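You operate a simulated robot arm through the tools that you are given. There is no shell and no other tool. Be economical: measure what you need, move in short steps, check, and stop when the job is done.

You are at the controls of a simulated robot arm. One attempt, no reset.

TASK
Tidy the test corner: lamp box off, tube racked, screen folded, marker and pointer reset.
Fine: the tube goes into the free hole of the tube rack; warmth marker to not set, shade pointer parked.
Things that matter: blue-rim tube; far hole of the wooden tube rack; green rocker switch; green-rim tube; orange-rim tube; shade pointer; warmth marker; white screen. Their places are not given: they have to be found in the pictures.

The check looks at the end state, three seconds after you hand in, the way a careful person would. Anything else that was tipped, shoved, dropped, spilled or broken makes it a failure.

THE ROBOT
A 7-joint arm with a three-finger gripper, fixed in place. Base frame: the origin is at the foot of the arm, x ahead of it, y to its left, z up; the work surface is at about z = 0.74. Readings come in m, rad, newtons and seconds.
Its first joint turns from -2.897 to 2.897 rad. Payload 2.69 kg.
The tool frame sits at the grasp point between the pads (the TCP): z along the fingers, y along the line on which they close. The tips reach 0.03 m beyond it. Largest opening 0.128 m; the body of the gripper starts 0.117 m behind the TCP.
Orientation is told as [roll, pitch, yaw] about the base's x, y, z axes, in that order, counted from this pose: with the fingers straight down and closing along the base's y, the tool's x points along the base's -x, its y along +y and its z along -z.

THE INTERFACE
- The arm moves only by the tool servo_tool. Its argument "rows" is a list of rows, each a list of 7 numbers: the shift along the base's x, y, z in m, then the turn, a rotation vector about the base's x, y, z in rad, then the closure in counts, from 0 (fully open) to 255 (shut). In form: [[tx, ty, tz, ax, ay, az, jaw], ...]. A call has 1 to 12 rows; each row is the pose to reach, as a shift and turn from the pose commanded when the call began. A row lasts 0.2 s, in which the tool goes at most 0.05 m and 0.15 rad; a call with a longer step from one row to the next is refused whole, and so is a gripper value outside its range. Where a pose cannot be reached the arm comes as near as it can. A force on the tool above 90 N (or 10 N above the force at the start of the call, whichever is more), or a blocked arm, ends the call early, and 0.2 s more pass. The fingers move at their own pace and stop on an object; they squeeze with about 23 N. The grip force told is the motor's: it shows also when the fingers shut on nothing. Time passes only in rows, and 0.2 s behind the last, so rows that repeat a pose let the fingers close. The reply holds the time, the measured pose of the TCP, the force on the tool along the base axes, the opening and the grip force, in the units named above and with some noise, with the torque about the TCP (base axes, N m) and any sound that the robot's microphone picked up.
- Cameras (640 x 400 px; columns grow to the right, rows downward): "scene" is fixed at [0.1992, 0.5068, 1.3908]; the picture's right is [-0.86, -0.51, 0.00], its down [-0.28, 0.47, -0.83] and it looks along [0.43, -0.71, -0.55] (base axes); focal length 350 px, centre (320, 200). "wrist" rides on the gripper at [0.058, 0.054, -0.131] in the tool frame; the picture's right is [-0.68, 0.74, 0.00], its down [-0.62, -0.57, -0.55] and it looks along [-0.40, -0.37, 0.84] (tool axes); focal length 234 px, centre (320, 200).
- camera(camera): a new picture of that camera. No time passes.
- lift_body(by): slides the trunk up (or, below 0, down) by that many m; the arm rides with it, the base frame stays. It gives what a move gives, with no picture.
- measure_at(camera, pixels): for up to 12 pixels [column, row] of the newest picture of that camera ("zoom" is the newest enlarged one), the place [x, y, z] in the base frame of the surface seen there, good to about 0.002 m, but the place of the scene camera against the robot may be out by one fixed shift of up to 0.025 m in any direction. No time passes.
- close_up(camera, box): a new picture of the part [left, top, right, bottom] of that camera's present view, enlarged. No time passes.
- close_job(): hands the job in; it is judged then, once.

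Keep the steps short. Do not move on a guess: measure, check each grasp and each placing, and mend mistakes. In all there are 80 turns and 46 pictures (those below and enlarged ones count). Leave the gripper open and the arm clear of the work at the hand-in unless told otherwise, and finish with a single line.

The tools are called after "Call:" as name(argument=value, ...) on one line, values as JSON. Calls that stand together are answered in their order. servo_tool: Moves the arm, as the interface text tells. Its arguments: {"type":"object","properties":{"rows":{"type":"array"}},"required":["rows"]} The other tools are called the same way: lift_body (by) slides the trunk up or down; camera (camera) takes a picture; measure_at (camera, pixels) gives the place of the surface under pixels of a picture; close_up (camera, box) takes an enlarged picture of a part of a camera's view; close_job () hands the job in.

At the start:

```text
time: 0.0
position: [0.6903, -0.0417, 1.0658]
orientation: [0.0, -0.001, 0.0]
contact_force: [-0.7, 0.0, -0.4]
wrist_torque: [-0.01, -0.02, 0.03]
finger_gap: 0.1279
grip_force: 0.0
trunk travel left (down, up): [-0.15, 0.2]
```

scene: 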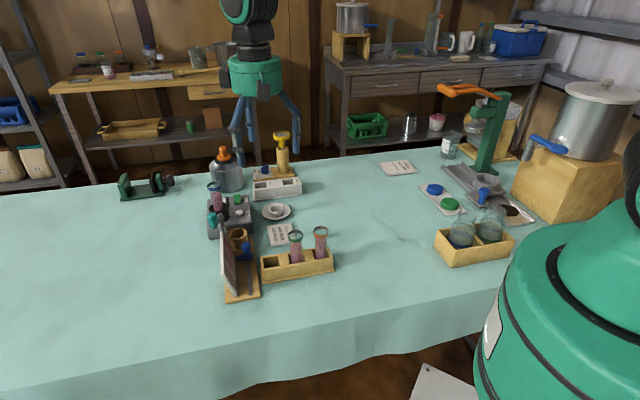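
wrist: 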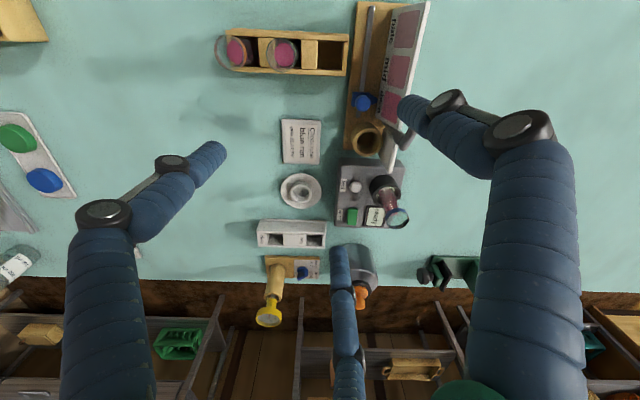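

I see the lamp box with a tube, the white screen and the tube rack around scene (200-335, 140-300). I'll enlarge that area in both cameras.

Call:
close_up(camera="scene", box=[190, 130, 350, 310])

Call:
close_up(camera="wrist", box=[210, 0, 450, 240])

```text
2.22 times, centred on (270, 220) of scene
```

zoom: 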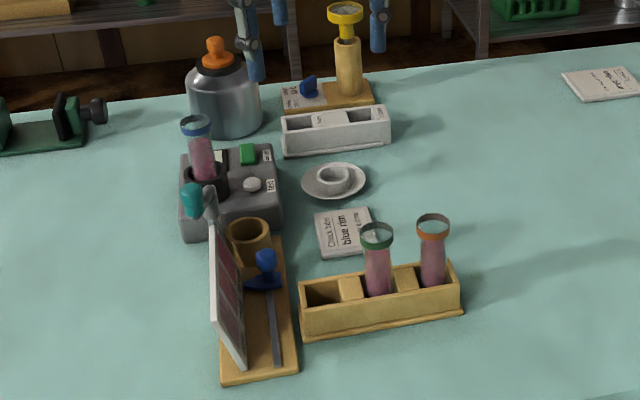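

```text
1.67 times, centred on (330, 120) of wrist
```

zoom: 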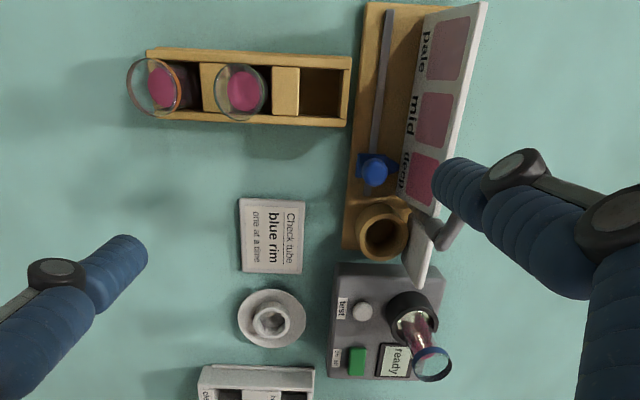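

Need to read labels: the stand with the blue marker behind, the lamp box, and the screen rail. Enlarging each.

Call:
close_up(camera="scene", box=[240, 130, 310, 200])

Call:
close_up(camera="scene", box=[200, 175, 270, 245])

Call:
close_up(camera="wrist", box=[240, 200, 360, 320])

Call:
close_up(camera="wrist", box=[330, 0, 450, 120])

Call:
close_up(camera="scene", box=[210, 220, 280, 305])

```text
5.71 times, centred on (275, 165) of scene
```

zoom: 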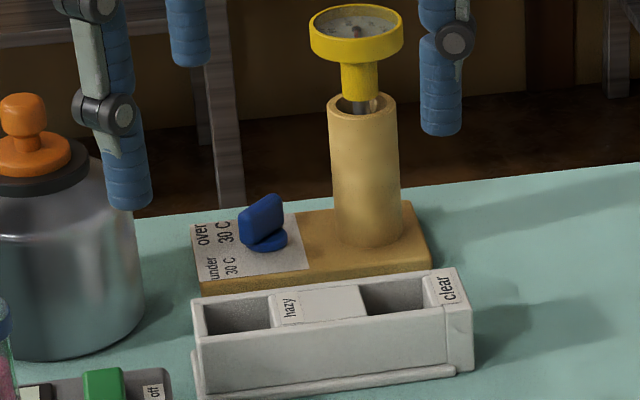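

```text
5.71 times, centred on (235, 210) of scene
```

zoom: 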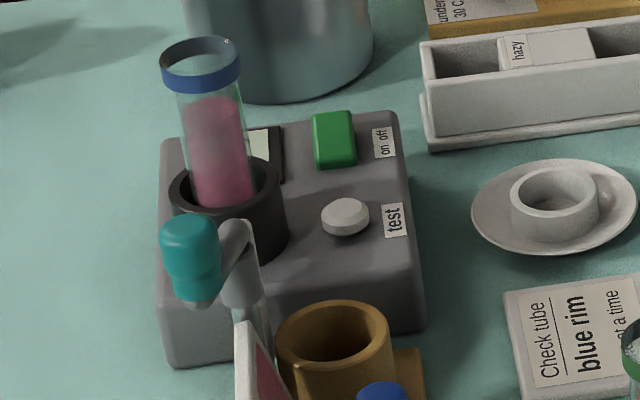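

```text
3.33 times, centred on (300, 260) of wrist
```

zoom: 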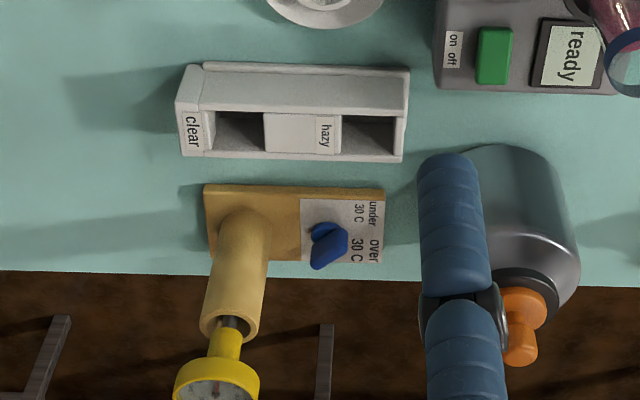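

```text
3.33 times, centred on (390, 60) of wrist
```

zoom: 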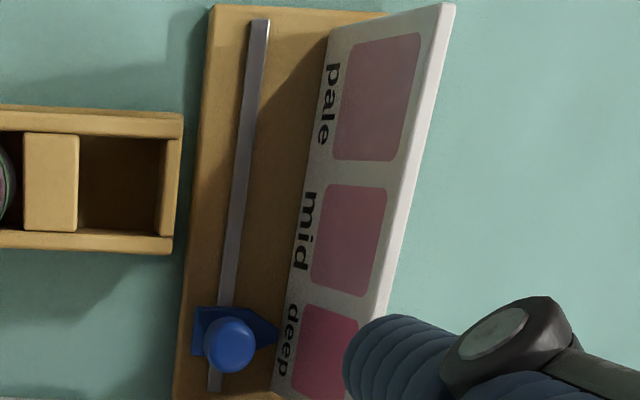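

```text
4.71 times, centred on (245, 262) of scene
```

zoom: 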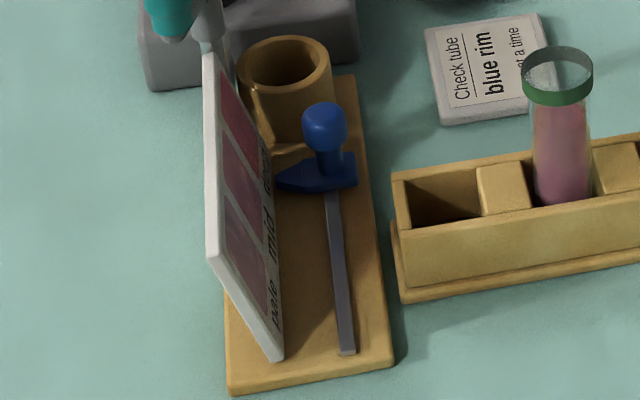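

Now measure key points in wrist and scene pictures (both for the fixed shift).

Call:
camera(camera="wrist")

Call:
measure_at(camera="wrist", pixels=[[285, 54], [331, 54], [361, 102], [368, 10], [420, 10], [366, 140], [390, 150], [404, 218], [352, 216], [356, 187], [303, 273], [375, 190]])

Call:
measure_at(camera="scene", pixels=[[213, 184], [238, 198], [241, 213], [212, 218], [222, 218], [225, 250], [246, 246], [232, 294], [271, 263], [295, 234], [283, 137], [274, 169]])

```text
36 pictures are left
```

wrist: 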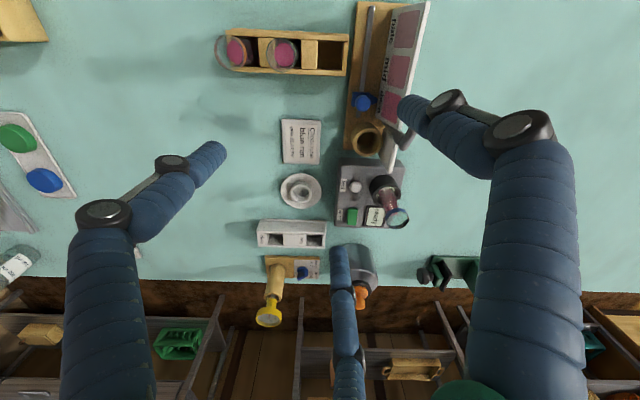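

```text
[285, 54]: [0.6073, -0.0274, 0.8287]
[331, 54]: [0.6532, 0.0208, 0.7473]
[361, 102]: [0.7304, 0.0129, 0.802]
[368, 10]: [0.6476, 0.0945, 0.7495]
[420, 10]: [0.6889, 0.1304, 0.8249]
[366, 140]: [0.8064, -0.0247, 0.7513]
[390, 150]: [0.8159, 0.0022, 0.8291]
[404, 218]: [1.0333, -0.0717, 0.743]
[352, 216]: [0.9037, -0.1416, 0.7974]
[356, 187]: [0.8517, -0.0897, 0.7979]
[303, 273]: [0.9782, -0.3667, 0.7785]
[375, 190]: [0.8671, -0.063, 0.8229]
```

```text
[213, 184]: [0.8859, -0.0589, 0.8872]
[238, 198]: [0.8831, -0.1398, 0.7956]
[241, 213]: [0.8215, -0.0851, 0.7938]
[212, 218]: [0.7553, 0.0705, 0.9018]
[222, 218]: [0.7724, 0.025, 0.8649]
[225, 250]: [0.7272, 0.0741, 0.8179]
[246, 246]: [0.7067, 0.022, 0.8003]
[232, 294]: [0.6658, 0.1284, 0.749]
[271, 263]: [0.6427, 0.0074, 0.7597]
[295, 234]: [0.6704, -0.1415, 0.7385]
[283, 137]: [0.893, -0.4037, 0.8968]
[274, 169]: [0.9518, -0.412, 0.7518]
```

The rig lies diagonally. The screen's hinge and its teal knob are hidden by a finger, so I move the tool to the +y side to look at them.

Call:
servo_tool(rows=[[-0.015, 0.04, 0, 0, 0, 0, 0], [-0.03, 0.08, 0, 0, 0, 0, 0], [-0.045, 0.12, 0, 0, 0, 0, 0], [-0.06, 0.16, 0, 0, 0, 0, 0], [-0.06, 0.17, 0, 0, 0, 0, 0]])

Call:
camera(camera="wrist")

```text
time: 1.2
position: [0.6296, 0.1294, 1.0677]
orientation: [0.0, 0.001, 0.0]
contact_force: [-1.0, 0.6, -0.1]
wrist_torque: [-0.03, -0.02, -0.01]
finger_gap: 0.1279
grip_force: 0.0
trunk travel left (down, up): [-0.15, 0.2]
```

```text
35 pictures are left
```

wrist: 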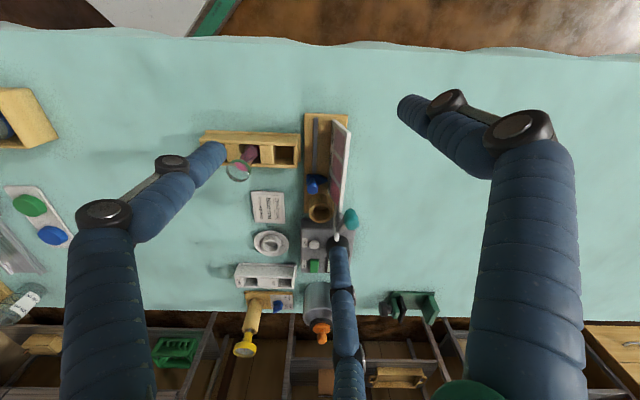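

I see what look like three finger-like parts in the wrist view (tips near (410,105), (215,150), (335,245)). I measure them and the screen parts, and enlarge the screen.

Call:
measure_at(camera="wrist", pixels=[[405, 108], [215, 152], [336, 242], [450, 98], [172, 162], [351, 218], [336, 236], [318, 210], [313, 182], [285, 155], [341, 125], [336, 208]])

Call:
close_up(camera="wrist", box=[230, 100, 390, 280])

Call:
close_up(camera="scene", box=[180, 40, 340, 200])

```text
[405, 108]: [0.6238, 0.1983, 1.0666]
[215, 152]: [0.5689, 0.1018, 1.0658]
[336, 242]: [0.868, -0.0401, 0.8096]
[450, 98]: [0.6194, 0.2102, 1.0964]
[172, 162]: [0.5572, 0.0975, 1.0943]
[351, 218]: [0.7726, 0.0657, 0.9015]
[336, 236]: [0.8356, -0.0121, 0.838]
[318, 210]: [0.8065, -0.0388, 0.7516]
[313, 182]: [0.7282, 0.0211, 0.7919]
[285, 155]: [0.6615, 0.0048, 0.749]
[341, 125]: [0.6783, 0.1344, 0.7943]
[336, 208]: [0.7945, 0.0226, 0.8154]
```

```text
2.22 times, centred on (310, 190) of wrist
```

zoom: 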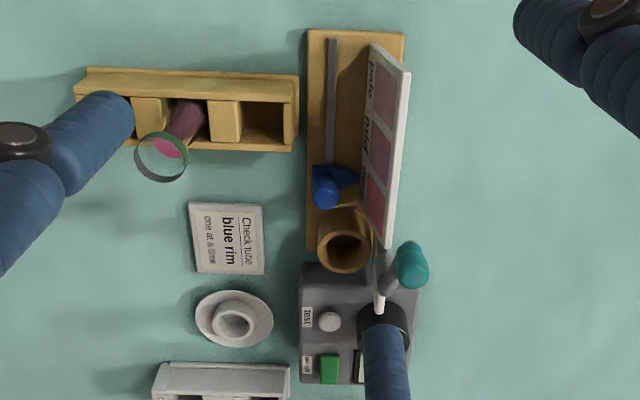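

```text
2.50 times, centred on (260, 120) of scene
```

zoom: 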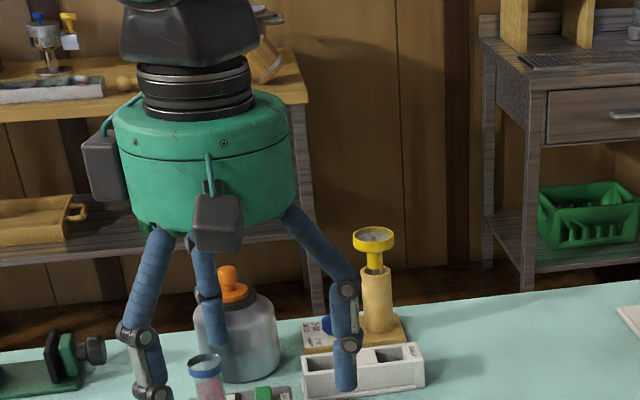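

I'll turn the tool +90° and move to the -v side of the rig so that the camera faces the screen. I'll also shut the fingers to learn their shape when closed.

Call:
servo_tool(rows=[[0, -0.02, 0, 0, 0, 0.143, 255], [0, -0.04, 0, 0, 0, 0.286, 255], [0, -0.06, 0, 0, 0, 0.428, 255], [0, -0.08, 0, 0, 0, 0.571, 255], [0, -0.1, 0, 0, 0, 0.714, 255], [0, -0.12, 0, 0, 0, 0.857, 255], [0, -0.14, 0, 0, 0, 1.0, 255], [0, -0.16, -0.02, 0, 0, 1.142, 255], [0, -0.18, -0.04, 0, 0, 1.285, 255], [0, -0.2, -0.06, 0, 0, 1.428, 255], [0, -0.225, -0.08, 0, 0, 1.571, 255], [0, -0.225, -0.1, 0, 0, 1.571, 255]])

Call:
camera(camera="wrist")

Call:
close_up(camera="wrist", box=[200, 60, 440, 240])

```text
time: 3.8
position: [0.6294, -0.0975, 0.9648]
orientation: [0.001, 0.001, 1.572]
contact_force: [-1.2, -0.1, -0.7]
wrist_torque: [0.05, -0.01, 0.03]
finger_gap: 0.0023
grip_force: 22.9
trunk travel left (down, up): [-0.15, 0.2]
```

```text
32 pictures are left
```

wrist: 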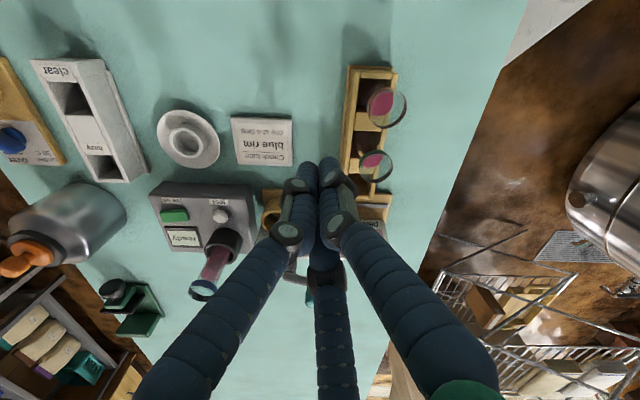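

```text
2.22 times, centred on (320, 150) of wrist
```

zoom: 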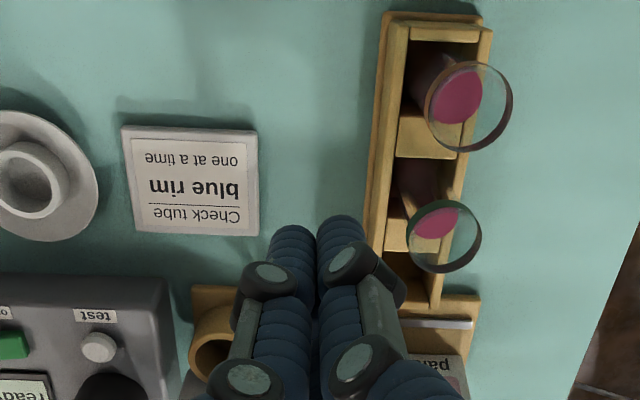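

Camera sees best between itself and the fingers (rows 50-150). I raise and move 0.12 m towards the screen so it falls in that zone.

Call:
servo_tool(rows=[[0, 0, 0.03, 0, 0, 0, 255], [0.02, 0.02, 0.05, 0, 0, 0, 255], [0.045, 0.045, 0.05, 0, 0, 0, 255], [0.07, 0.07, 0.05, 0, 0, 0, 255], [0.095, 0.095, 0.05, 0, 0, 0, 255]])

Call:
close_up(camera="wrist", box=[200, 60, 440, 240])

```text
time: 5.0
position: [0.7208, -0.0014, 1.0157]
orientation: [0.0, 0.001, 1.571]
contact_force: [0.5, -0.4, -0.4]
wrist_torque: [0.01, -0.06, -0.02]
finger_gap: 0.0023
grip_force: 23.0
trunk travel left (down, up): [-0.15, 0.2]
```

```text
2.22 times, centred on (320, 150) of wrist
```

zoom: 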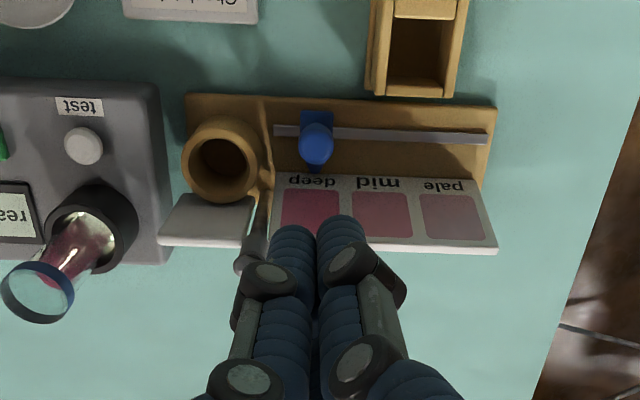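

Now I see a fixed shade card and, beside it behind the brown ring, a separate small white plate (205,220) with a grey stem and the teal knob: that is the folding screen. Measuring those.

Call:
measure_at(camera="zoom", pixels=[[175, 235], [240, 238], [245, 205], [185, 200], [205, 220], [248, 262], [262, 220], [262, 190], [222, 155], [312, 140], [480, 150], [420, 50]])

Call:
servo_tool(rows=[[-0.03, 0.03, 0, 0, 0, 0, 255], [-0.06, 0.06, 0, 0, 0, 0, 255], [-0.09, 0.09, 0, 0, 0, 0, 255]])

Call:
close_up(camera="wrist", box=[120, 50, 320, 250])

```text
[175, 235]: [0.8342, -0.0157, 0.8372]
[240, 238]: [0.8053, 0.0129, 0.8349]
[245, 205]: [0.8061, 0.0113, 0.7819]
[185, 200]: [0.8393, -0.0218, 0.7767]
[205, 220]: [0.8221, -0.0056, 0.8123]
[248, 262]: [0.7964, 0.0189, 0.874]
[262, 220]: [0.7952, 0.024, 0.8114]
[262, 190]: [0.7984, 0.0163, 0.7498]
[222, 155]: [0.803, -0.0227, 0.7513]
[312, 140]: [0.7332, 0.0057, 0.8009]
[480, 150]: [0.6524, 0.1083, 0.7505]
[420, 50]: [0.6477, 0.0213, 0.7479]
```

```text
time: 5.8
position: [0.6331, 0.0889, 1.0169]
orientation: [0.0, 0.0, 1.57]
contact_force: [0.2, 0.6, -0.6]
wrist_torque: [-0.04, 0.02, 0.02]
finger_gap: 0.0022
grip_force: 23.3
trunk travel left (down, up): [-0.15, 0.2]
```

```text
2.00 times, centred on (220, 150) of wrist
```

zoom: 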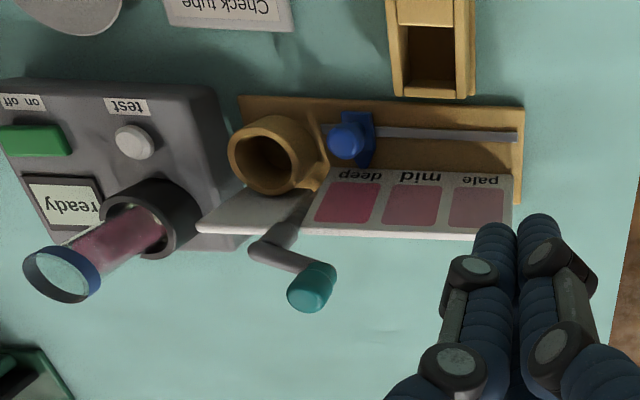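

The screen turns about a vertical post near (0.797,0.02), with the teal knob as its crank. Now I measure knob, crank, patches and pointer, and enlarge the rail to look for park marks.

Call:
measure_at(camera="zoom", pixels=[[315, 285], [260, 250], [345, 195], [412, 198], [475, 200], [368, 150], [355, 122], [515, 137], [325, 128], [290, 235], [505, 225], [310, 225]])

Call:
close_up(camera="wrist", box=[220, 80, 310, 170])

```text
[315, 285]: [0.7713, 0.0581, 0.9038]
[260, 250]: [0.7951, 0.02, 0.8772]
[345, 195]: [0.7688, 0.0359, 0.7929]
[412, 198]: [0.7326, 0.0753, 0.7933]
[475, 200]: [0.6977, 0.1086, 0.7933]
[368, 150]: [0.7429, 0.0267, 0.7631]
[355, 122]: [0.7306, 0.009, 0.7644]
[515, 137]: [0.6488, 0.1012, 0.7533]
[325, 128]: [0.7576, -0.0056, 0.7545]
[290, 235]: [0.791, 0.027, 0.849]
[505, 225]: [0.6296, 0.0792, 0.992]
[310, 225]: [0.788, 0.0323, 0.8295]
```

```text
4.44 times, centred on (265, 125) of wrist
```

zoom: 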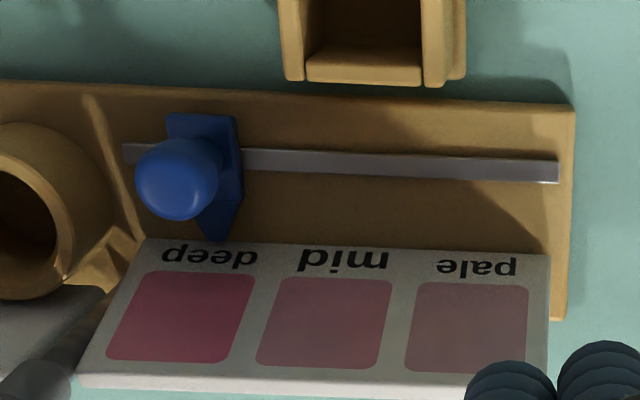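

Patch positions along the rail: deep 0.518, mid 0.465, pale 0.417; pointer is at about 0.508 (on deep), and the rail runs 0.387–0.540. Next I look at the warmth marker, moving high over it with the fingers open.

Call:
servo_tool(rows=[[0.02, -0.033, 0.02, 0, 0, -0.143, 0], [0.041, -0.067, 0.04, 0, 0, -0.286, 0], [0.062, -0.1, 0.04, 0, 0, -0.428, 0], [0.082, -0.134, 0.04, 0, 0, -0.571, 0], [0.103, -0.167, 0.04, 0, 0, -0.714, 0], [0.124, -0.201, 0.04, 0, 0, -0.857, 0], [0.145, -0.235, 0.04, 0, 0, -1.0, 0], [0.165, -0.268, 0.04, 0, 0, -1.142, 0], [0.186, -0.302, 0.04, 0, 0, -1.285, 0], [0.207, -0.335, 0.04, 0, 0, -1.428, 0], [0.227, -0.369, 0.04, 0, 0, -1.571, 0]])

Call:
camera(camera="wrist")

```text
time: 8.2
position: [0.8633, -0.2789, 1.053]
orientation: [-0.001, 0.0, 0.0]
contact_force: [-0.2, 0.3, 0.6]
wrist_torque: [0.0, -0.03, 0.0]
finger_gap: 0.1278
grip_force: 0.1
trunk travel left (down, up): [-0.15, 0.2]
```

```text
27 pictures are left
```

wrist: 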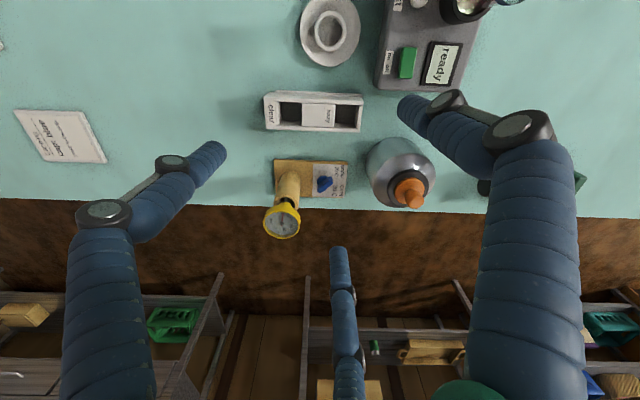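

Call:
close_up(camera="wrist", box=[265, 145, 365, 215])

Call:
measure_at(camera="wrist", pixels=[[324, 182], [346, 163], [345, 195], [316, 163], [276, 162], [276, 192], [407, 62], [281, 210], [410, 190], [314, 194], [331, 180], [402, 165]])

```text
5.71 times, centred on (315, 180) of wrist
```

zoom: 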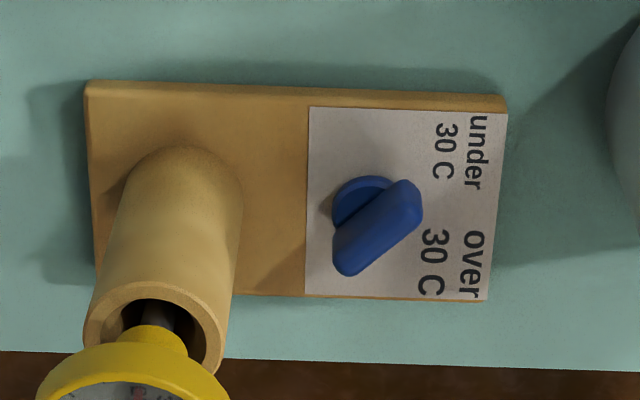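

```text
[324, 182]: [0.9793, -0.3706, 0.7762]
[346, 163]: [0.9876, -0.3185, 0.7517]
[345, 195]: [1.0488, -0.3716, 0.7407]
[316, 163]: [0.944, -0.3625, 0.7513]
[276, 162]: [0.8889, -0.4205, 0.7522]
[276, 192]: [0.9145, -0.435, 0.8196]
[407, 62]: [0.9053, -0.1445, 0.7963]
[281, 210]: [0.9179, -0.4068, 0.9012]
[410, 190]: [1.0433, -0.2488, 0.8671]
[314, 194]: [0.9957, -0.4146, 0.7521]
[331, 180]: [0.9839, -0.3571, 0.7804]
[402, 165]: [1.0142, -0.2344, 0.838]
```

The marker is a blue bar knob on a disc with "under" and "over" labels. I need its exact bar direction and any nose, so I take a tighter enlargement from both cameras.

Call:
close_up(camera="wrist", box=[308, 166, 348, 200])

Call:
close_up(camera="scene", box=[258, 154, 298, 184])

```text
11.76 times, centred on (328, 183) of wrist
```

zoom: 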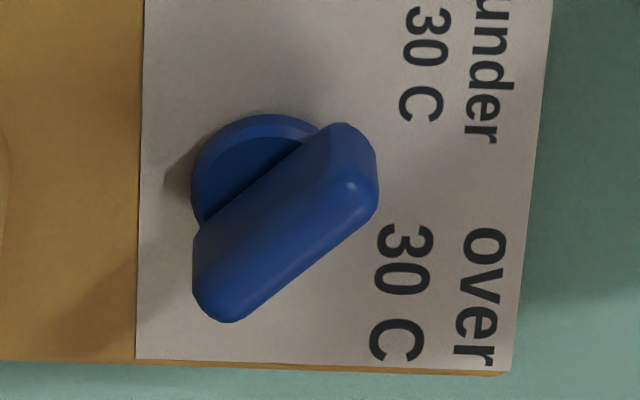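

```text
13.33 times, centred on (278, 169) of scene
```

zoom: 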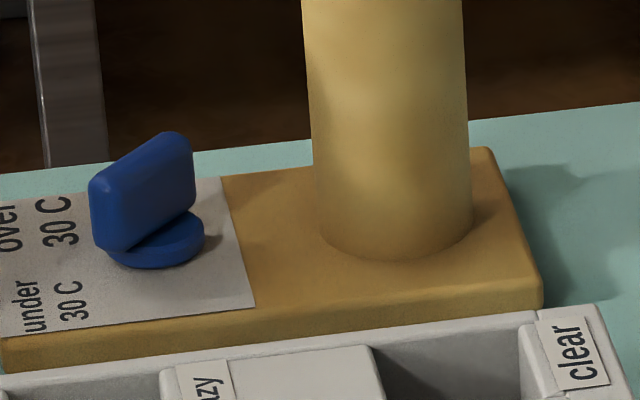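

Bar points about 80° in the base frame, i.e. at "under 30 C"; neutral between the labels is 45°. Next I look at the rocker's tilt.

Call:
close_up(camera="wrist", box=[375, 35, 455, 95])

Call:
measure_at(camera="wrist", pixels=[[410, 49], [406, 75], [408, 55], [407, 68], [390, 55], [388, 75]])

```text
6.67 times, centred on (415, 65) of wrist
```

zoom: 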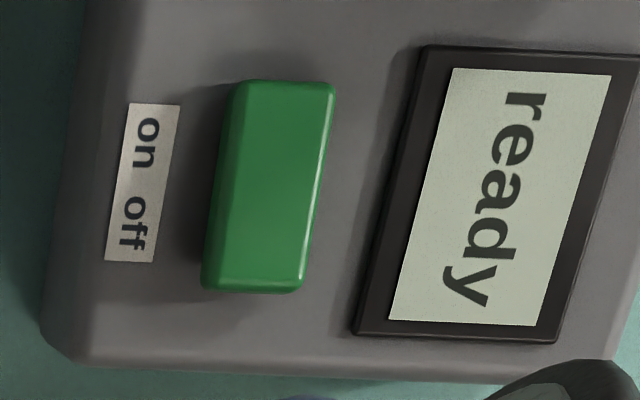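

```text
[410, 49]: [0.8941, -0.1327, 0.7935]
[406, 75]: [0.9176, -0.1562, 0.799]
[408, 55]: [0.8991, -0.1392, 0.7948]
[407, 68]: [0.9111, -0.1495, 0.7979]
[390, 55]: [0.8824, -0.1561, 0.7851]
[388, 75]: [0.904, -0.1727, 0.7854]
```

The "on" end is low (0.7935) and the "off" end high (0.799), so the box is on. I close the fingers and move over the off end (0.9145,-0.153), stopping above it.

Call:
servo_tool(rows=[[0.013, 0.032, -0.02, 0, 0, 0, 255], [0.026, 0.064, -0.05, 0, 0, 0, 255], [0.038, 0.096, -0.09, 0, 0, 0, 255], [0.051, 0.126, -0.13, 0, 0, 0, 255], [0.051, 0.126, -0.17, 0, 0, 0, 255], [0.051, 0.126, -0.195, 0, 0, 0, 255]])

```text
refused: row 3 steps farther than a row can; nothing moved
```

Call:
servo_tool(rows=[[0.013, 0.032, -0.02, 0, 0, 0, 255], [0.026, 0.064, -0.05, 0, 0, 0, 255], [0.038, 0.096, -0.08, 0, 0, 0, 255], [0.051, 0.126, -0.11, 0, 0, 0, 255], [0.051, 0.126, -0.15, 0, 0, 0, 255], [0.051, 0.126, -0.19, 0, 0, 0, 255]])

Call:
camera(camera="scene")

```text
time: 9.6
position: [0.9109, -0.1556, 0.8649]
orientation: [0.0, -0.001, -0.001]
contact_force: [0.1, -0.4, 0.2]
wrist_torque: [0.02, 0.03, -0.01]
finger_gap: 0.0021
grip_force: 23.2
trunk travel left (down, up): [-0.15, 0.2]
```

```text
22 pictures are left
```

scene: 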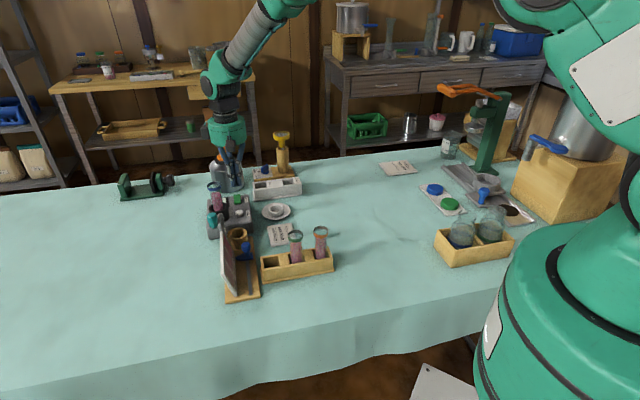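

Tip is over the off end (along-rig 0.754, rocker 0.726–0.759). I press down in small steps.

Call:
servo_tool(rows=[[0, 0, -0.025, 0, 0, 0, 255], [0, 0, -0.033, 0, 0, 0, 255], [0, 0, -0.037, 0, 0, 0, 255], [0, 0, -0.041, 0, 0, 0, 255], [0, 0, -0.044, 0, 0, 0, 255]])

```text
time: 10.8
position: [0.9131, -0.1547, 0.8228]
orientation: [0.0, 0.0, 0.002]
contact_force: [-4.5, 0.2, 9.3]
wrist_torque: [0.19, 0.12, 0.06]
finger_gap: 0.0062
grip_force: 31.2
trunk travel left (down, up): [-0.15, 0.2]
```

Contact at 9 N, no click reported yet. I press 3 mm more and then lift.

Call:
servo_tool(rows=[[0, 0, -0.003, 0, 0, 0, 255], [0, 0, -0.004, 0, 0, 0, 255], [0, 0, 0.0, 0, 0, 0, 255], [0, 0, 0.04, 0, 0, 0, 255], [0, 0, 0.08, 0, 0, 0, 255], [-0.03, 0.03, 0.12, 0, 0, 0, 255], [-0.06, 0.06, 0.15, 0, 0, 0, 255]])

Call:
camera(camera="wrist")

```text
refused: row 6 steps farther than a row can; nothing moved
```

```text
21 pictures are left
```

wrist: 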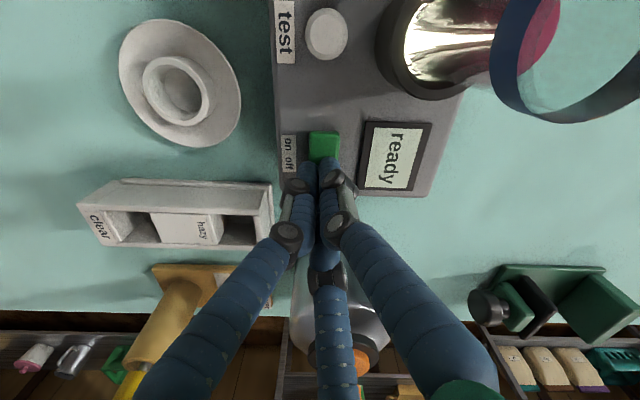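

Still shows "ready" and the tip is on the off end. Pressing a bit more, then lifting with shorter steps.

Call:
servo_tool(rows=[[0, 0, -0.003, 0, 0, 0, 255], [0, 0, -0.005, 0, 0, 0, 255], [0, 0, -0.005, 0, 0, 0, 255], [0, 0, 0.03, 0, 0, 0, 255], [0, 0, 0.07, 0, 0, 0, 255], [0, 0, 0.11, 0, 0, 0, 255], [-0.02, 0.02, 0.14, 0, 0, 0, 255], [-0.04, 0.04, 0.16, 0, 0, 0, 255]])

Call:
camera(camera="wrist")

```text
time: 12.6
position: [0.8667, -0.1156, 0.9862]
orientation: [-0.002, -0.002, -0.001]
contact_force: [-0.1, 0.2, 0.5]
wrist_torque: [0.04, -0.05, 0.0]
finger_gap: 0.0022
grip_force: 31.2
trunk travel left (down, up): [-0.15, 0.2]
```

```text
20 pictures are left
```

wrist: 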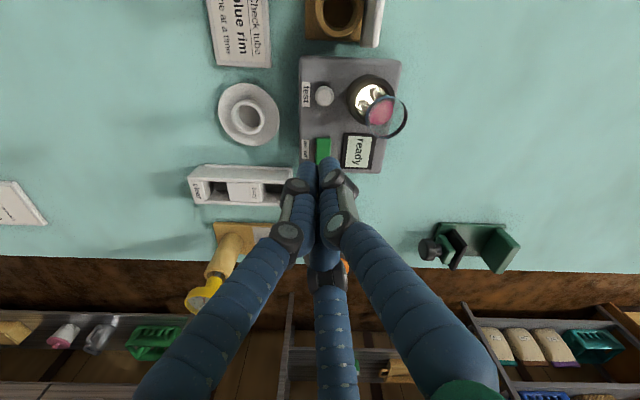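

I measure the rocker's visible part plus the socket and the tube's rim in this picture.

Call:
measure_at(camera="wrist", pixels=[[323, 141], [323, 155], [370, 76], [349, 100], [371, 123], [394, 88], [404, 118], [398, 137], [380, 112], [375, 103], [408, 105], [371, 100]])

Call:
close_up(camera="wrist", box=[290, 50, 420, 180])

```text
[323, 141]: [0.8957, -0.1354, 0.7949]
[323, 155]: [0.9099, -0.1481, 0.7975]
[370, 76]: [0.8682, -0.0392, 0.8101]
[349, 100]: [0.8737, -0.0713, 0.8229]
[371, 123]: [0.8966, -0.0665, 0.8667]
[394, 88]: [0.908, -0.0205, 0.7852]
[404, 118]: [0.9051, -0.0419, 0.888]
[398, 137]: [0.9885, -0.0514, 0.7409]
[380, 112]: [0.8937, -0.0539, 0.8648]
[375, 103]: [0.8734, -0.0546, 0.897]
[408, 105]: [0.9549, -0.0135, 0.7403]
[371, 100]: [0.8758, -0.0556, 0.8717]
```

```text
3.08 times, centred on (355, 115) of wrist
```

zoom: 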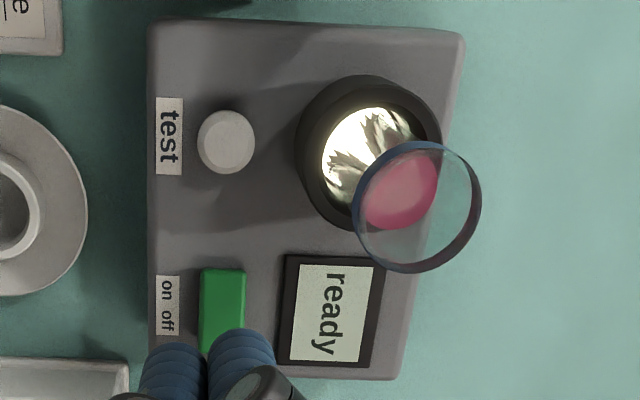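

Rocker unchanged (still 0.795/0.7975) and the lamp still lit. I return to the off end and press harder, stopping while in contact to read the force.

Call:
servo_tool(rows=[[0.024, -0.02, -0.03, 0, 0, 0, 255], [0.048, -0.04, -0.06, 0, 0, 0, 255], [0.048, -0.04, -0.1, 0, 0, 0, 255], [0.048, -0.04, -0.14, 0, 0, 0, 255], [0.048, -0.04, -0.155, 0, 0, 0, 255], [0.048, -0.04, -0.163, 0, 0, 0, 255], [0.048, -0.04, -0.167, 0, 0, 0, 255], [0.048, -0.04, -0.171, 0, 0, 0, 255], [0.048, -0.04, -0.175, 0, 0, 0, 255]])

```text
time: 14.6
position: [0.9305, -0.1562, 0.8219]
orientation: [-0.005, -0.018, 0.002]
contact_force: [16.3, -3.0, 19.1]
wrist_torque: [-0.37, -0.47, -0.14]
finger_gap: 0.0023
grip_force: 31.3
trunk travel left (down, up): [-0.15, 0.2]
stopped in row 9: the force on the tool passed its limit at 95 N (the readings are from after the stop); the commanded pose is now the measured one
```

The tip slid to x=0.9305, off the rocker's edge. I lift straight up, back off and look.

Call:
servo_tool(rows=[[0, 0, 0.04, 0, 0, 0, 255], [0, 0, 0.08, 0, 0, 0, 255], [0, 0, 0.12, 0, 0, 0, 255], [-0.03, 0.03, 0.13, 0, 0, 0, 255], [-0.06, 0.06, 0.13, 0, 0, 0, 255], [-0.09, 0.09, 0.13, 0, 0, 0, 0], [-0.09, 0.09, 0.13, 0, 0, 0, 0]])

Call:
close_up(camera="wrist", box=[260, 100, 440, 280])

```text
time: 16.2
position: [0.8359, -0.0652, 0.9478]
orientation: [-0.002, -0.011, 0.0]
contact_force: [-0.1, -0.1, -0.3]
wrist_torque: [-0.05, -0.01, 0.02]
finger_gap: 0.128
grip_force: 0.1
trunk travel left (down, up): [-0.15, 0.2]
```

```text
2.22 times, centred on (350, 190) of wrist
```

zoom: 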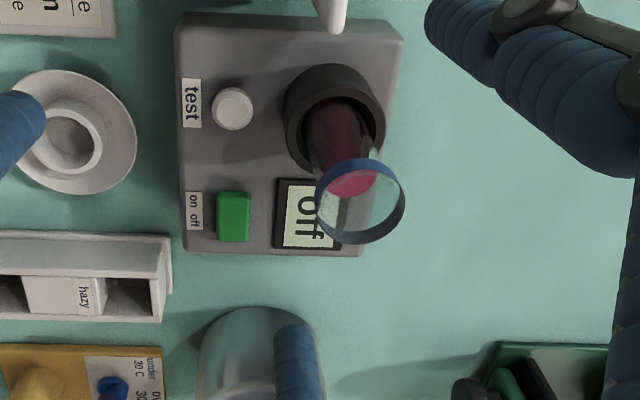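

The display now reads "off" and the lamp is dark. Next the tube: I measure the socket and the blue rim.

Call:
measure_at(camera="zoom", pixels=[[335, 70], [288, 120], [378, 105], [335, 165], [390, 175], [345, 162], [340, 237], [400, 200], [318, 195], [350, 185], [330, 130], [300, 165]])

Call:
measure_at(camera="scene", pixels=[[213, 187], [215, 195], [213, 191]])

```text
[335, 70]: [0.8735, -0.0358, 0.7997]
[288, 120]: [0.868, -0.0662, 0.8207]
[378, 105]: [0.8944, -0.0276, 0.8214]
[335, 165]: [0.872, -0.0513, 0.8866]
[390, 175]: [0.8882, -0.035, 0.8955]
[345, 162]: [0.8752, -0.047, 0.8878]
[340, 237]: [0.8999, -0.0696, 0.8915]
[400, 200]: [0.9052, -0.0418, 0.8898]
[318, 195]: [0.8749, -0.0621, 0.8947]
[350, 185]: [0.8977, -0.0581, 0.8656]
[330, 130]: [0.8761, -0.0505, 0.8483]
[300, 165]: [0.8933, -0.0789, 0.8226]
```

```text
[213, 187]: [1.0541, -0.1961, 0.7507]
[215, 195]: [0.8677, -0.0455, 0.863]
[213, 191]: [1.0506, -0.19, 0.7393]
```

Tube centre ≈ (0.8916,-0.0545), rim radius 0.018, rim z≈0.893, upright. I'll turn 45° so the fingers close along the rig's long axis, half-open to 0.075, and stop above it.

Call:
servo_tool(rows=[[0.01, 0.002, 0.03, 0, 0, 0.131, 106], [0.02, 0.004, 0.04, 0, 0.005, 0.262, 106], [0.03, 0.006, 0.04, 0, 0.01, 0.393, 106], [0.04, 0.008, 0.04, 0, 0.01, 0.524, 106], [0.05, 0.01, 0.04, 0, 0.01, 0.654, 106], [0.056, 0.0107, 0.04, 0, 0.01, 0.785, 106], [0.056, 0.0107, 0.01, 0, 0.01, 0.785, 106]])

Call:
camera(camera="wrist")

```text
time: 17.8
position: [0.8916, -0.057, 0.9549]
orientation: [0.002, -0.001, 0.784]
contact_force: [-0.2, 0.6, 0.6]
wrist_torque: [0.0, -0.03, 0.0]
finger_gap: 0.075
grip_force: 0.1
trunk travel left (down, up): [-0.15, 0.2]
```

```text
17 pictures are left
```

wrist: 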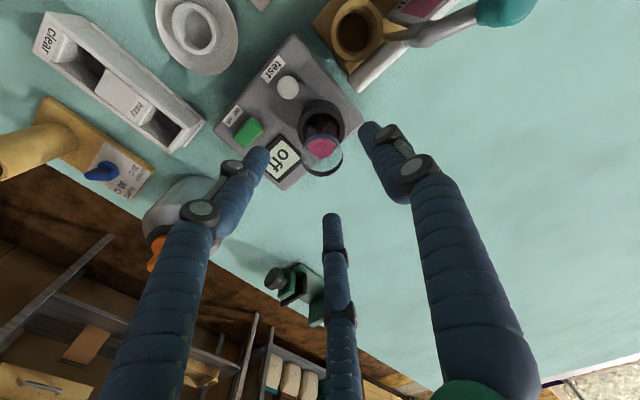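

Tube's rim sits at (322,155), in line with the tool axis. I descend to z 0.862 and close gently.

Call:
servo_tool(rows=[[0, 0.002, -0.035, 0, 0, 0, 106], [0, 0.002, -0.07, 0, 0, 0, 106], [0, 0.002, -0.091, 0, 0, 0, 106], [0, 0.002, -0.091, 0, 0, 0, 106], [0, 0.002, -0.091, 0, 0, 0, 160], [0, 0.002, -0.091, 0, 0, 0, 200], [0, 0.002, -0.091, 0, 0, 0, 255], [0, 0.002, -0.091, 0, 0, 0, 255]])

```text
time: 19.6
position: [0.8883, -0.0552, 0.8655]
orientation: [0.001, 0.001, 0.784]
contact_force: [1.4, -3.4, -1.4]
wrist_torque: [-0.18, -0.1, 0.01]
finger_gap: 0.0333
grip_force: 22.8
trunk travel left (down, up): [-0.15, 0.2]
```

Gripped at 0.033. I lift straight up 0.2 m slowly.

Call:
servo_tool(rows=[[0, 0, 0.015, 0, 0, 0, 255], [0, 0, 0.035, 0, 0, 0, 255], [0, 0, 0.06, 0, 0, 0, 255], [0, 0, 0.085, 0, 0, 0, 255], [0, 0, 0.11, 0, 0, 0, 255], [0, 0, 0.135, 0, 0, 0, 255], [0, 0, 0.16, 0, 0, 0, 255], [0, 0, 0.185, 0, 0, 0, 255], [0, 0, 0.2, 0, 0, 0, 255]])

Call:
camera(camera="scene")

Call:
close_up(camera="scene", box=[190, 110, 350, 310])

```text
time: 21.6
position: [0.8922, -0.054, 1.0651]
orientation: [0.002, -0.001, 0.785]
contact_force: [0.1, 0.3, -1.0]
wrist_torque: [0.0, 0.01, 0.03]
finger_gap: 0.0334
grip_force: 22.9
trunk travel left (down, up): [-0.15, 0.2]
```

```text
16 pictures are left
```

scene: 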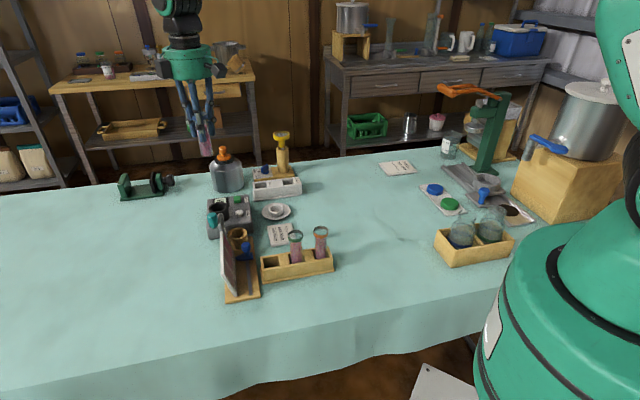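

```text
2.00 times, centred on (270, 210) of scene
```

zoom: 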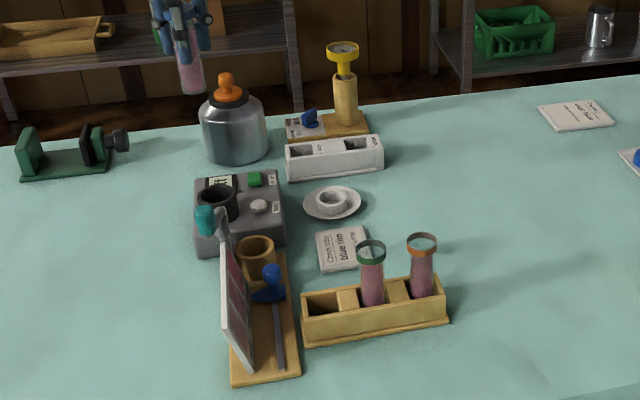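

The tube is held upright. I measure its bottom end, the rack's edges and the neighbour rims in this zoom.

Call:
measure_at(camera="zoom", pixels=[[192, 90], [190, 60], [303, 292], [336, 289], [304, 312], [338, 306], [345, 300], [361, 255], [371, 263], [421, 256], [322, 302], [443, 285]])

```text
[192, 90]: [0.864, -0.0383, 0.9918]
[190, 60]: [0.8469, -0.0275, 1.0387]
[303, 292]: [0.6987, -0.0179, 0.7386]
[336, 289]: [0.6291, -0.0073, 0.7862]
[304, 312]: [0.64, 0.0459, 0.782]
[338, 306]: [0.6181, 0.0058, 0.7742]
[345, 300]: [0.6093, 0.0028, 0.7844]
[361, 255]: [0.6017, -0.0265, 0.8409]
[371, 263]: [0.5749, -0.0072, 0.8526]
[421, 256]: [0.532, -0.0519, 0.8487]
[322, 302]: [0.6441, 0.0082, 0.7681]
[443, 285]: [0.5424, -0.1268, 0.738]
```

Tube bottom is ~0.08 below the TCP and the rack top is ~0.787. I carry the tube over towards the rack, stopping short so the camera looks down into the free hole.

Call:
servo_tool(rows=[[-0.03, 0.012, 0, 0, 0, 0, 255], [-0.065, 0.026, 0, 0, 0, 0, 255], [-0.1, 0.04, 0, 0, 0, 0, 255], [-0.135, 0.055, 0, 0, 0, 0, 255], [-0.165, 0.068, 0, 0, 0, 0, 255], [-0.182, 0.074, 0, 0, 0, 0, 255], [-0.182, 0.074, 0, 0, 0, 0, 255]])

Call:
close_up(camera="wrist", box=[240, 20, 400, 180])

```text
time: 23.2
position: [0.7091, 0.0223, 1.0641]
orientation: [0.002, -0.003, 0.783]
contact_force: [-0.3, 0.1, -0.8]
wrist_torque: [0.02, -0.01, -0.02]
finger_gap: 0.0336
grip_force: 22.6
trunk travel left (down, up): [-0.15, 0.2]
```

```text
2.50 times, centred on (320, 100) of wrist
```

zoom: 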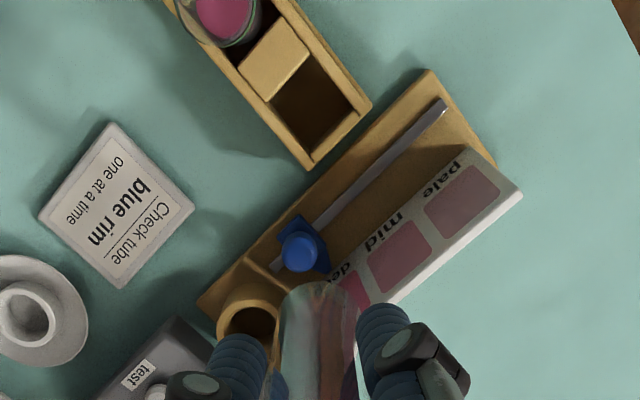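

I see the hole's four borders in this zoom; measuring wall tops, inner edges and floor.

Call:
measure_at(camera="zoom", pixels=[[283, 129], [338, 80], [338, 137], [275, 60], [268, 98], [308, 62], [287, 81], [312, 105], [360, 106], [308, 165], [290, 135], [332, 85]])

```text
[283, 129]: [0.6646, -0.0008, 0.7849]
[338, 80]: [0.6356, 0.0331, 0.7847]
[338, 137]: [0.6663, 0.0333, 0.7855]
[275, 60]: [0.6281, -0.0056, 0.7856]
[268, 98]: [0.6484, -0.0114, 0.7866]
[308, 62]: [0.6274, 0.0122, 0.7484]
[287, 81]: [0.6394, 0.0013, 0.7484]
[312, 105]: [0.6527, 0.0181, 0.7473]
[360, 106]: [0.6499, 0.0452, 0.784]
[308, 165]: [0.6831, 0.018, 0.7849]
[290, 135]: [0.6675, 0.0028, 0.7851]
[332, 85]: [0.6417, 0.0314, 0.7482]
```

Hole centre ≈ (0.6487,0.0143) with only ~2 mm clearance, so I refine with a tight enlargement of the hole.

Call:
close_up(camera="wrist", box=[286, 42, 346, 86])

```text
9.09 times, centred on (316, 64) of wrist
```

zoom: 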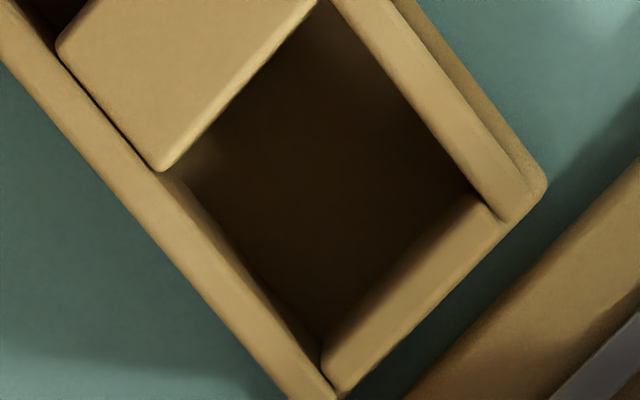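

Call:
measure_at(camera="zoom", pixels=[[165, 160], [300, 10], [240, 80], [215, 260], [280, 345], [160, 190], [420, 90], [470, 165], [360, 15], [345, 335], [475, 215], [410, 278]])

```text
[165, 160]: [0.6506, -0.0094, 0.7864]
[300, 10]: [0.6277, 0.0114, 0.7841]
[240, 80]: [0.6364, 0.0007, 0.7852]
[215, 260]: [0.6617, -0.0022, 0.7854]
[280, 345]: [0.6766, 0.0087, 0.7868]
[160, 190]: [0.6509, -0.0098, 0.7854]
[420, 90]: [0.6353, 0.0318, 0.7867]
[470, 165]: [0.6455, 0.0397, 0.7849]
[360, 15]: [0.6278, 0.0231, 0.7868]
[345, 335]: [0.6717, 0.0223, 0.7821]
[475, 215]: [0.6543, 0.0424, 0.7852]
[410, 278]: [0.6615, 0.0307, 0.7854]
```

Refined centre (0.6495,0.015). I move over it and lower until the tube bottom is ~3 cm above the rack, then check.

Call:
servo_tool(rows=[[-0.03, -0.004, 0, 0, 0, 0, 255], [-0.0596, -0.0073, 0, 0, 0, 0, 255], [-0.0596, -0.0073, -0.04, 0, 0, 0, 255], [-0.0596, -0.0073, -0.08, 0, 0, 0, 255], [-0.0596, -0.0073, -0.12, 0, 0, 0, 255], [-0.0596, -0.0073, -0.16, 0, 0, 0, 255], [-0.0596, -0.0073, -0.16, 0, 0, 0, 255]])

Call:
close_up(camera="scene", box=[230, 200, 330, 290])

```text
time: 24.8
position: [0.6491, 0.0162, 0.9026]
orientation: [0.003, 0.0, 0.783]
contact_force: [-0.9, 0.4, -0.5]
wrist_torque: [-0.02, 0.02, 0.0]
finger_gap: 0.0332
grip_force: 23.3
trunk travel left (down, up): [-0.15, 0.2]
```

```text
4.44 times, centred on (280, 245) of scene
```

zoom: 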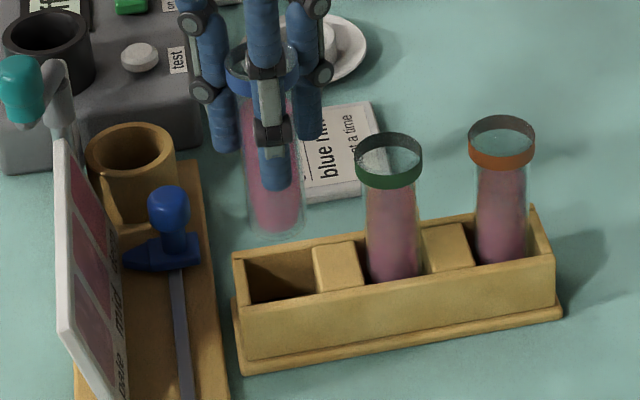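

Laterally the tube bottom (275,235) is in line with the hole (279,276). To check depth, I measure front surfaces of all three tubes.

Call:
measure_at(camera="zoom", pixels=[[273, 215], [273, 200], [392, 240], [392, 220], [500, 225], [500, 205], [247, 215], [303, 215], [368, 230], [416, 230], [476, 220], [524, 220]])

```text
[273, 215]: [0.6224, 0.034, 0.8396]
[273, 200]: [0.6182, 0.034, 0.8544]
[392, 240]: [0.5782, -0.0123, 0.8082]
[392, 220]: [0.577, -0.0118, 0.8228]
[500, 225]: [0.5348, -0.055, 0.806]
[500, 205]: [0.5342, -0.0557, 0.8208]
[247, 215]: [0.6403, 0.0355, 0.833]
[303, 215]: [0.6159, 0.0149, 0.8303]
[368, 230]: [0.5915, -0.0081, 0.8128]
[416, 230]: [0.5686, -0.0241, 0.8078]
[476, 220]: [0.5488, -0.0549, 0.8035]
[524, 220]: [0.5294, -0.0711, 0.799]
```

Extrapolating the rack spacing, the hole centre matches within 2.5 mm (too far in y). I shift y by -0.0018 and lower gently.

Call:
servo_tool(rows=[[0, -0.0018, 0, 0, 0, 0, 255], [0, -0.0018, -0.02, 0, 0, 0, 255], [0, -0.0018, -0.035, 0, 0, 0, 255], [0, -0.0018, -0.045, 0, 0, 0, 255], [0, -0.0018, -0.055, 0, 0, 0, 255], [0, -0.0018, -0.06, 0, 0, 0, 255]])

```text
time: 26.2
position: [0.6493, 0.0117, 0.8441]
orientation: [0.0, -0.001, 0.783]
contact_force: [-0.1, -0.2, -1.3]
wrist_torque: [-0.04, 0.0, -0.02]
finger_gap: 0.0331
grip_force: 22.8
trunk travel left (down, up): [-0.15, 0.2]
```

Bottom is inside the hole with no contact force. Lowering the rest in small steps.

Call:
servo_tool(rows=[[0, 0, -0.006, 0, 0, 0, 255], [0, 0, -0.01, 0, 0, 0, 255], [0, 0, -0.013, 0, 0, 0, 255], [0, 0, -0.016, 0, 0, 0, 255]])

```text
time: 27.2
position: [0.6524, 0.0128, 0.8295]
orientation: [0.002, -0.002, 0.784]
contact_force: [-0.5, -0.6, -1.1]
wrist_torque: [0.01, 0.02, 0.02]
finger_gap: 0.033
grip_force: 22.8
trunk travel left (down, up): [-0.15, 0.2]
```

Call:
servo_tool(rows=[[0, 0, -0.003, 0, 0, 0, 255], [0, 0, -0.005, 0, 0, 0, 255], [0, 0, -0.007, 0, 0, 0, 255]])

Call:
close_up(camera="scene", box=[230, 200, 330, 290])

```text
time: 28.0
position: [0.6519, 0.0132, 0.8219]
orientation: [-0.001, -0.001, 0.783]
contact_force: [-0.2, -2.5, 18.4]
wrist_torque: [-0.17, 0.0, 0.05]
finger_gap: 0.0332
grip_force: 22.8
trunk travel left (down, up): [-0.15, 0.2]
```

```text
4.44 times, centred on (280, 245) of scene
```

zoom: 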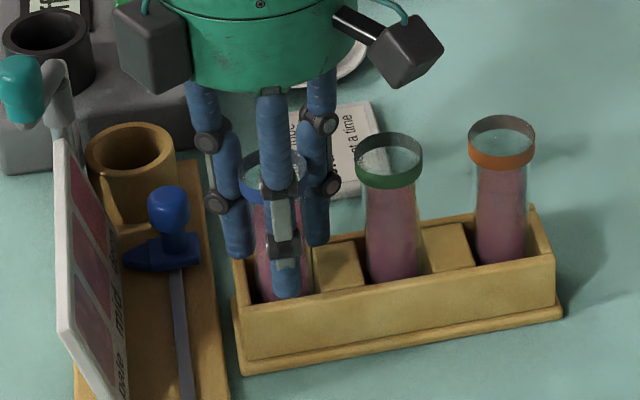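

Bottomed out (18 N) and standing in the hole level with its neighbours. I ease off, open to about 0.055 and rise straight up.

Call:
servo_tool(rows=[[0, 0, 0.003, 0, 0, 0, 255], [0, 0, 0.003, 0, 0, 0, 200], [0, 0, 0.003, 0, 0, 0, 145], [0, 0, 0.003, 0, 0, 0, 145], [0, 0, 0.02, 0, 0, 0, 145], [0, 0, 0.05, 0, 0, 0, 145], [0, 0, 0.09, 0, 0, 0, 145], [0, 0, 0.13, 0, 0, 0, 145], [0, 0, 0.17, 0, 0, 0, 145], [0, 0, 0.2, 0, 0, 0, 145]])

Call:
close_up(camera="scene", box=[200, 180, 340, 300])

```text
time: 30.2
position: [0.6505, 0.0105, 1.0238]
orientation: [0.002, -0.001, 0.787]
contact_force: [0.5, 0.1, -0.1]
wrist_torque: [0.02, 0.0, 0.01]
finger_gap: 0.0553
grip_force: 0.1
trunk travel left (down, up): [-0.15, 0.2]
```

```text
3.33 times, centred on (270, 240) of scene
```

zoom: 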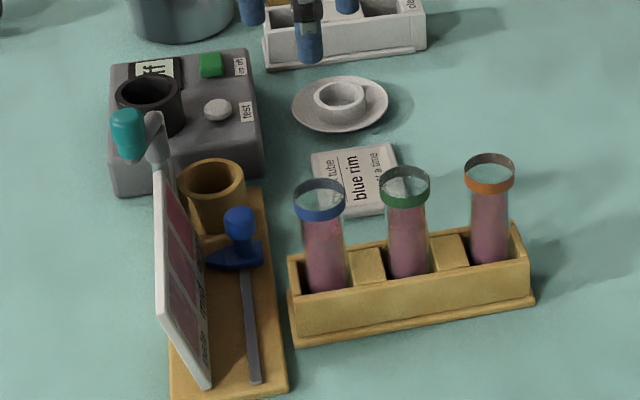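

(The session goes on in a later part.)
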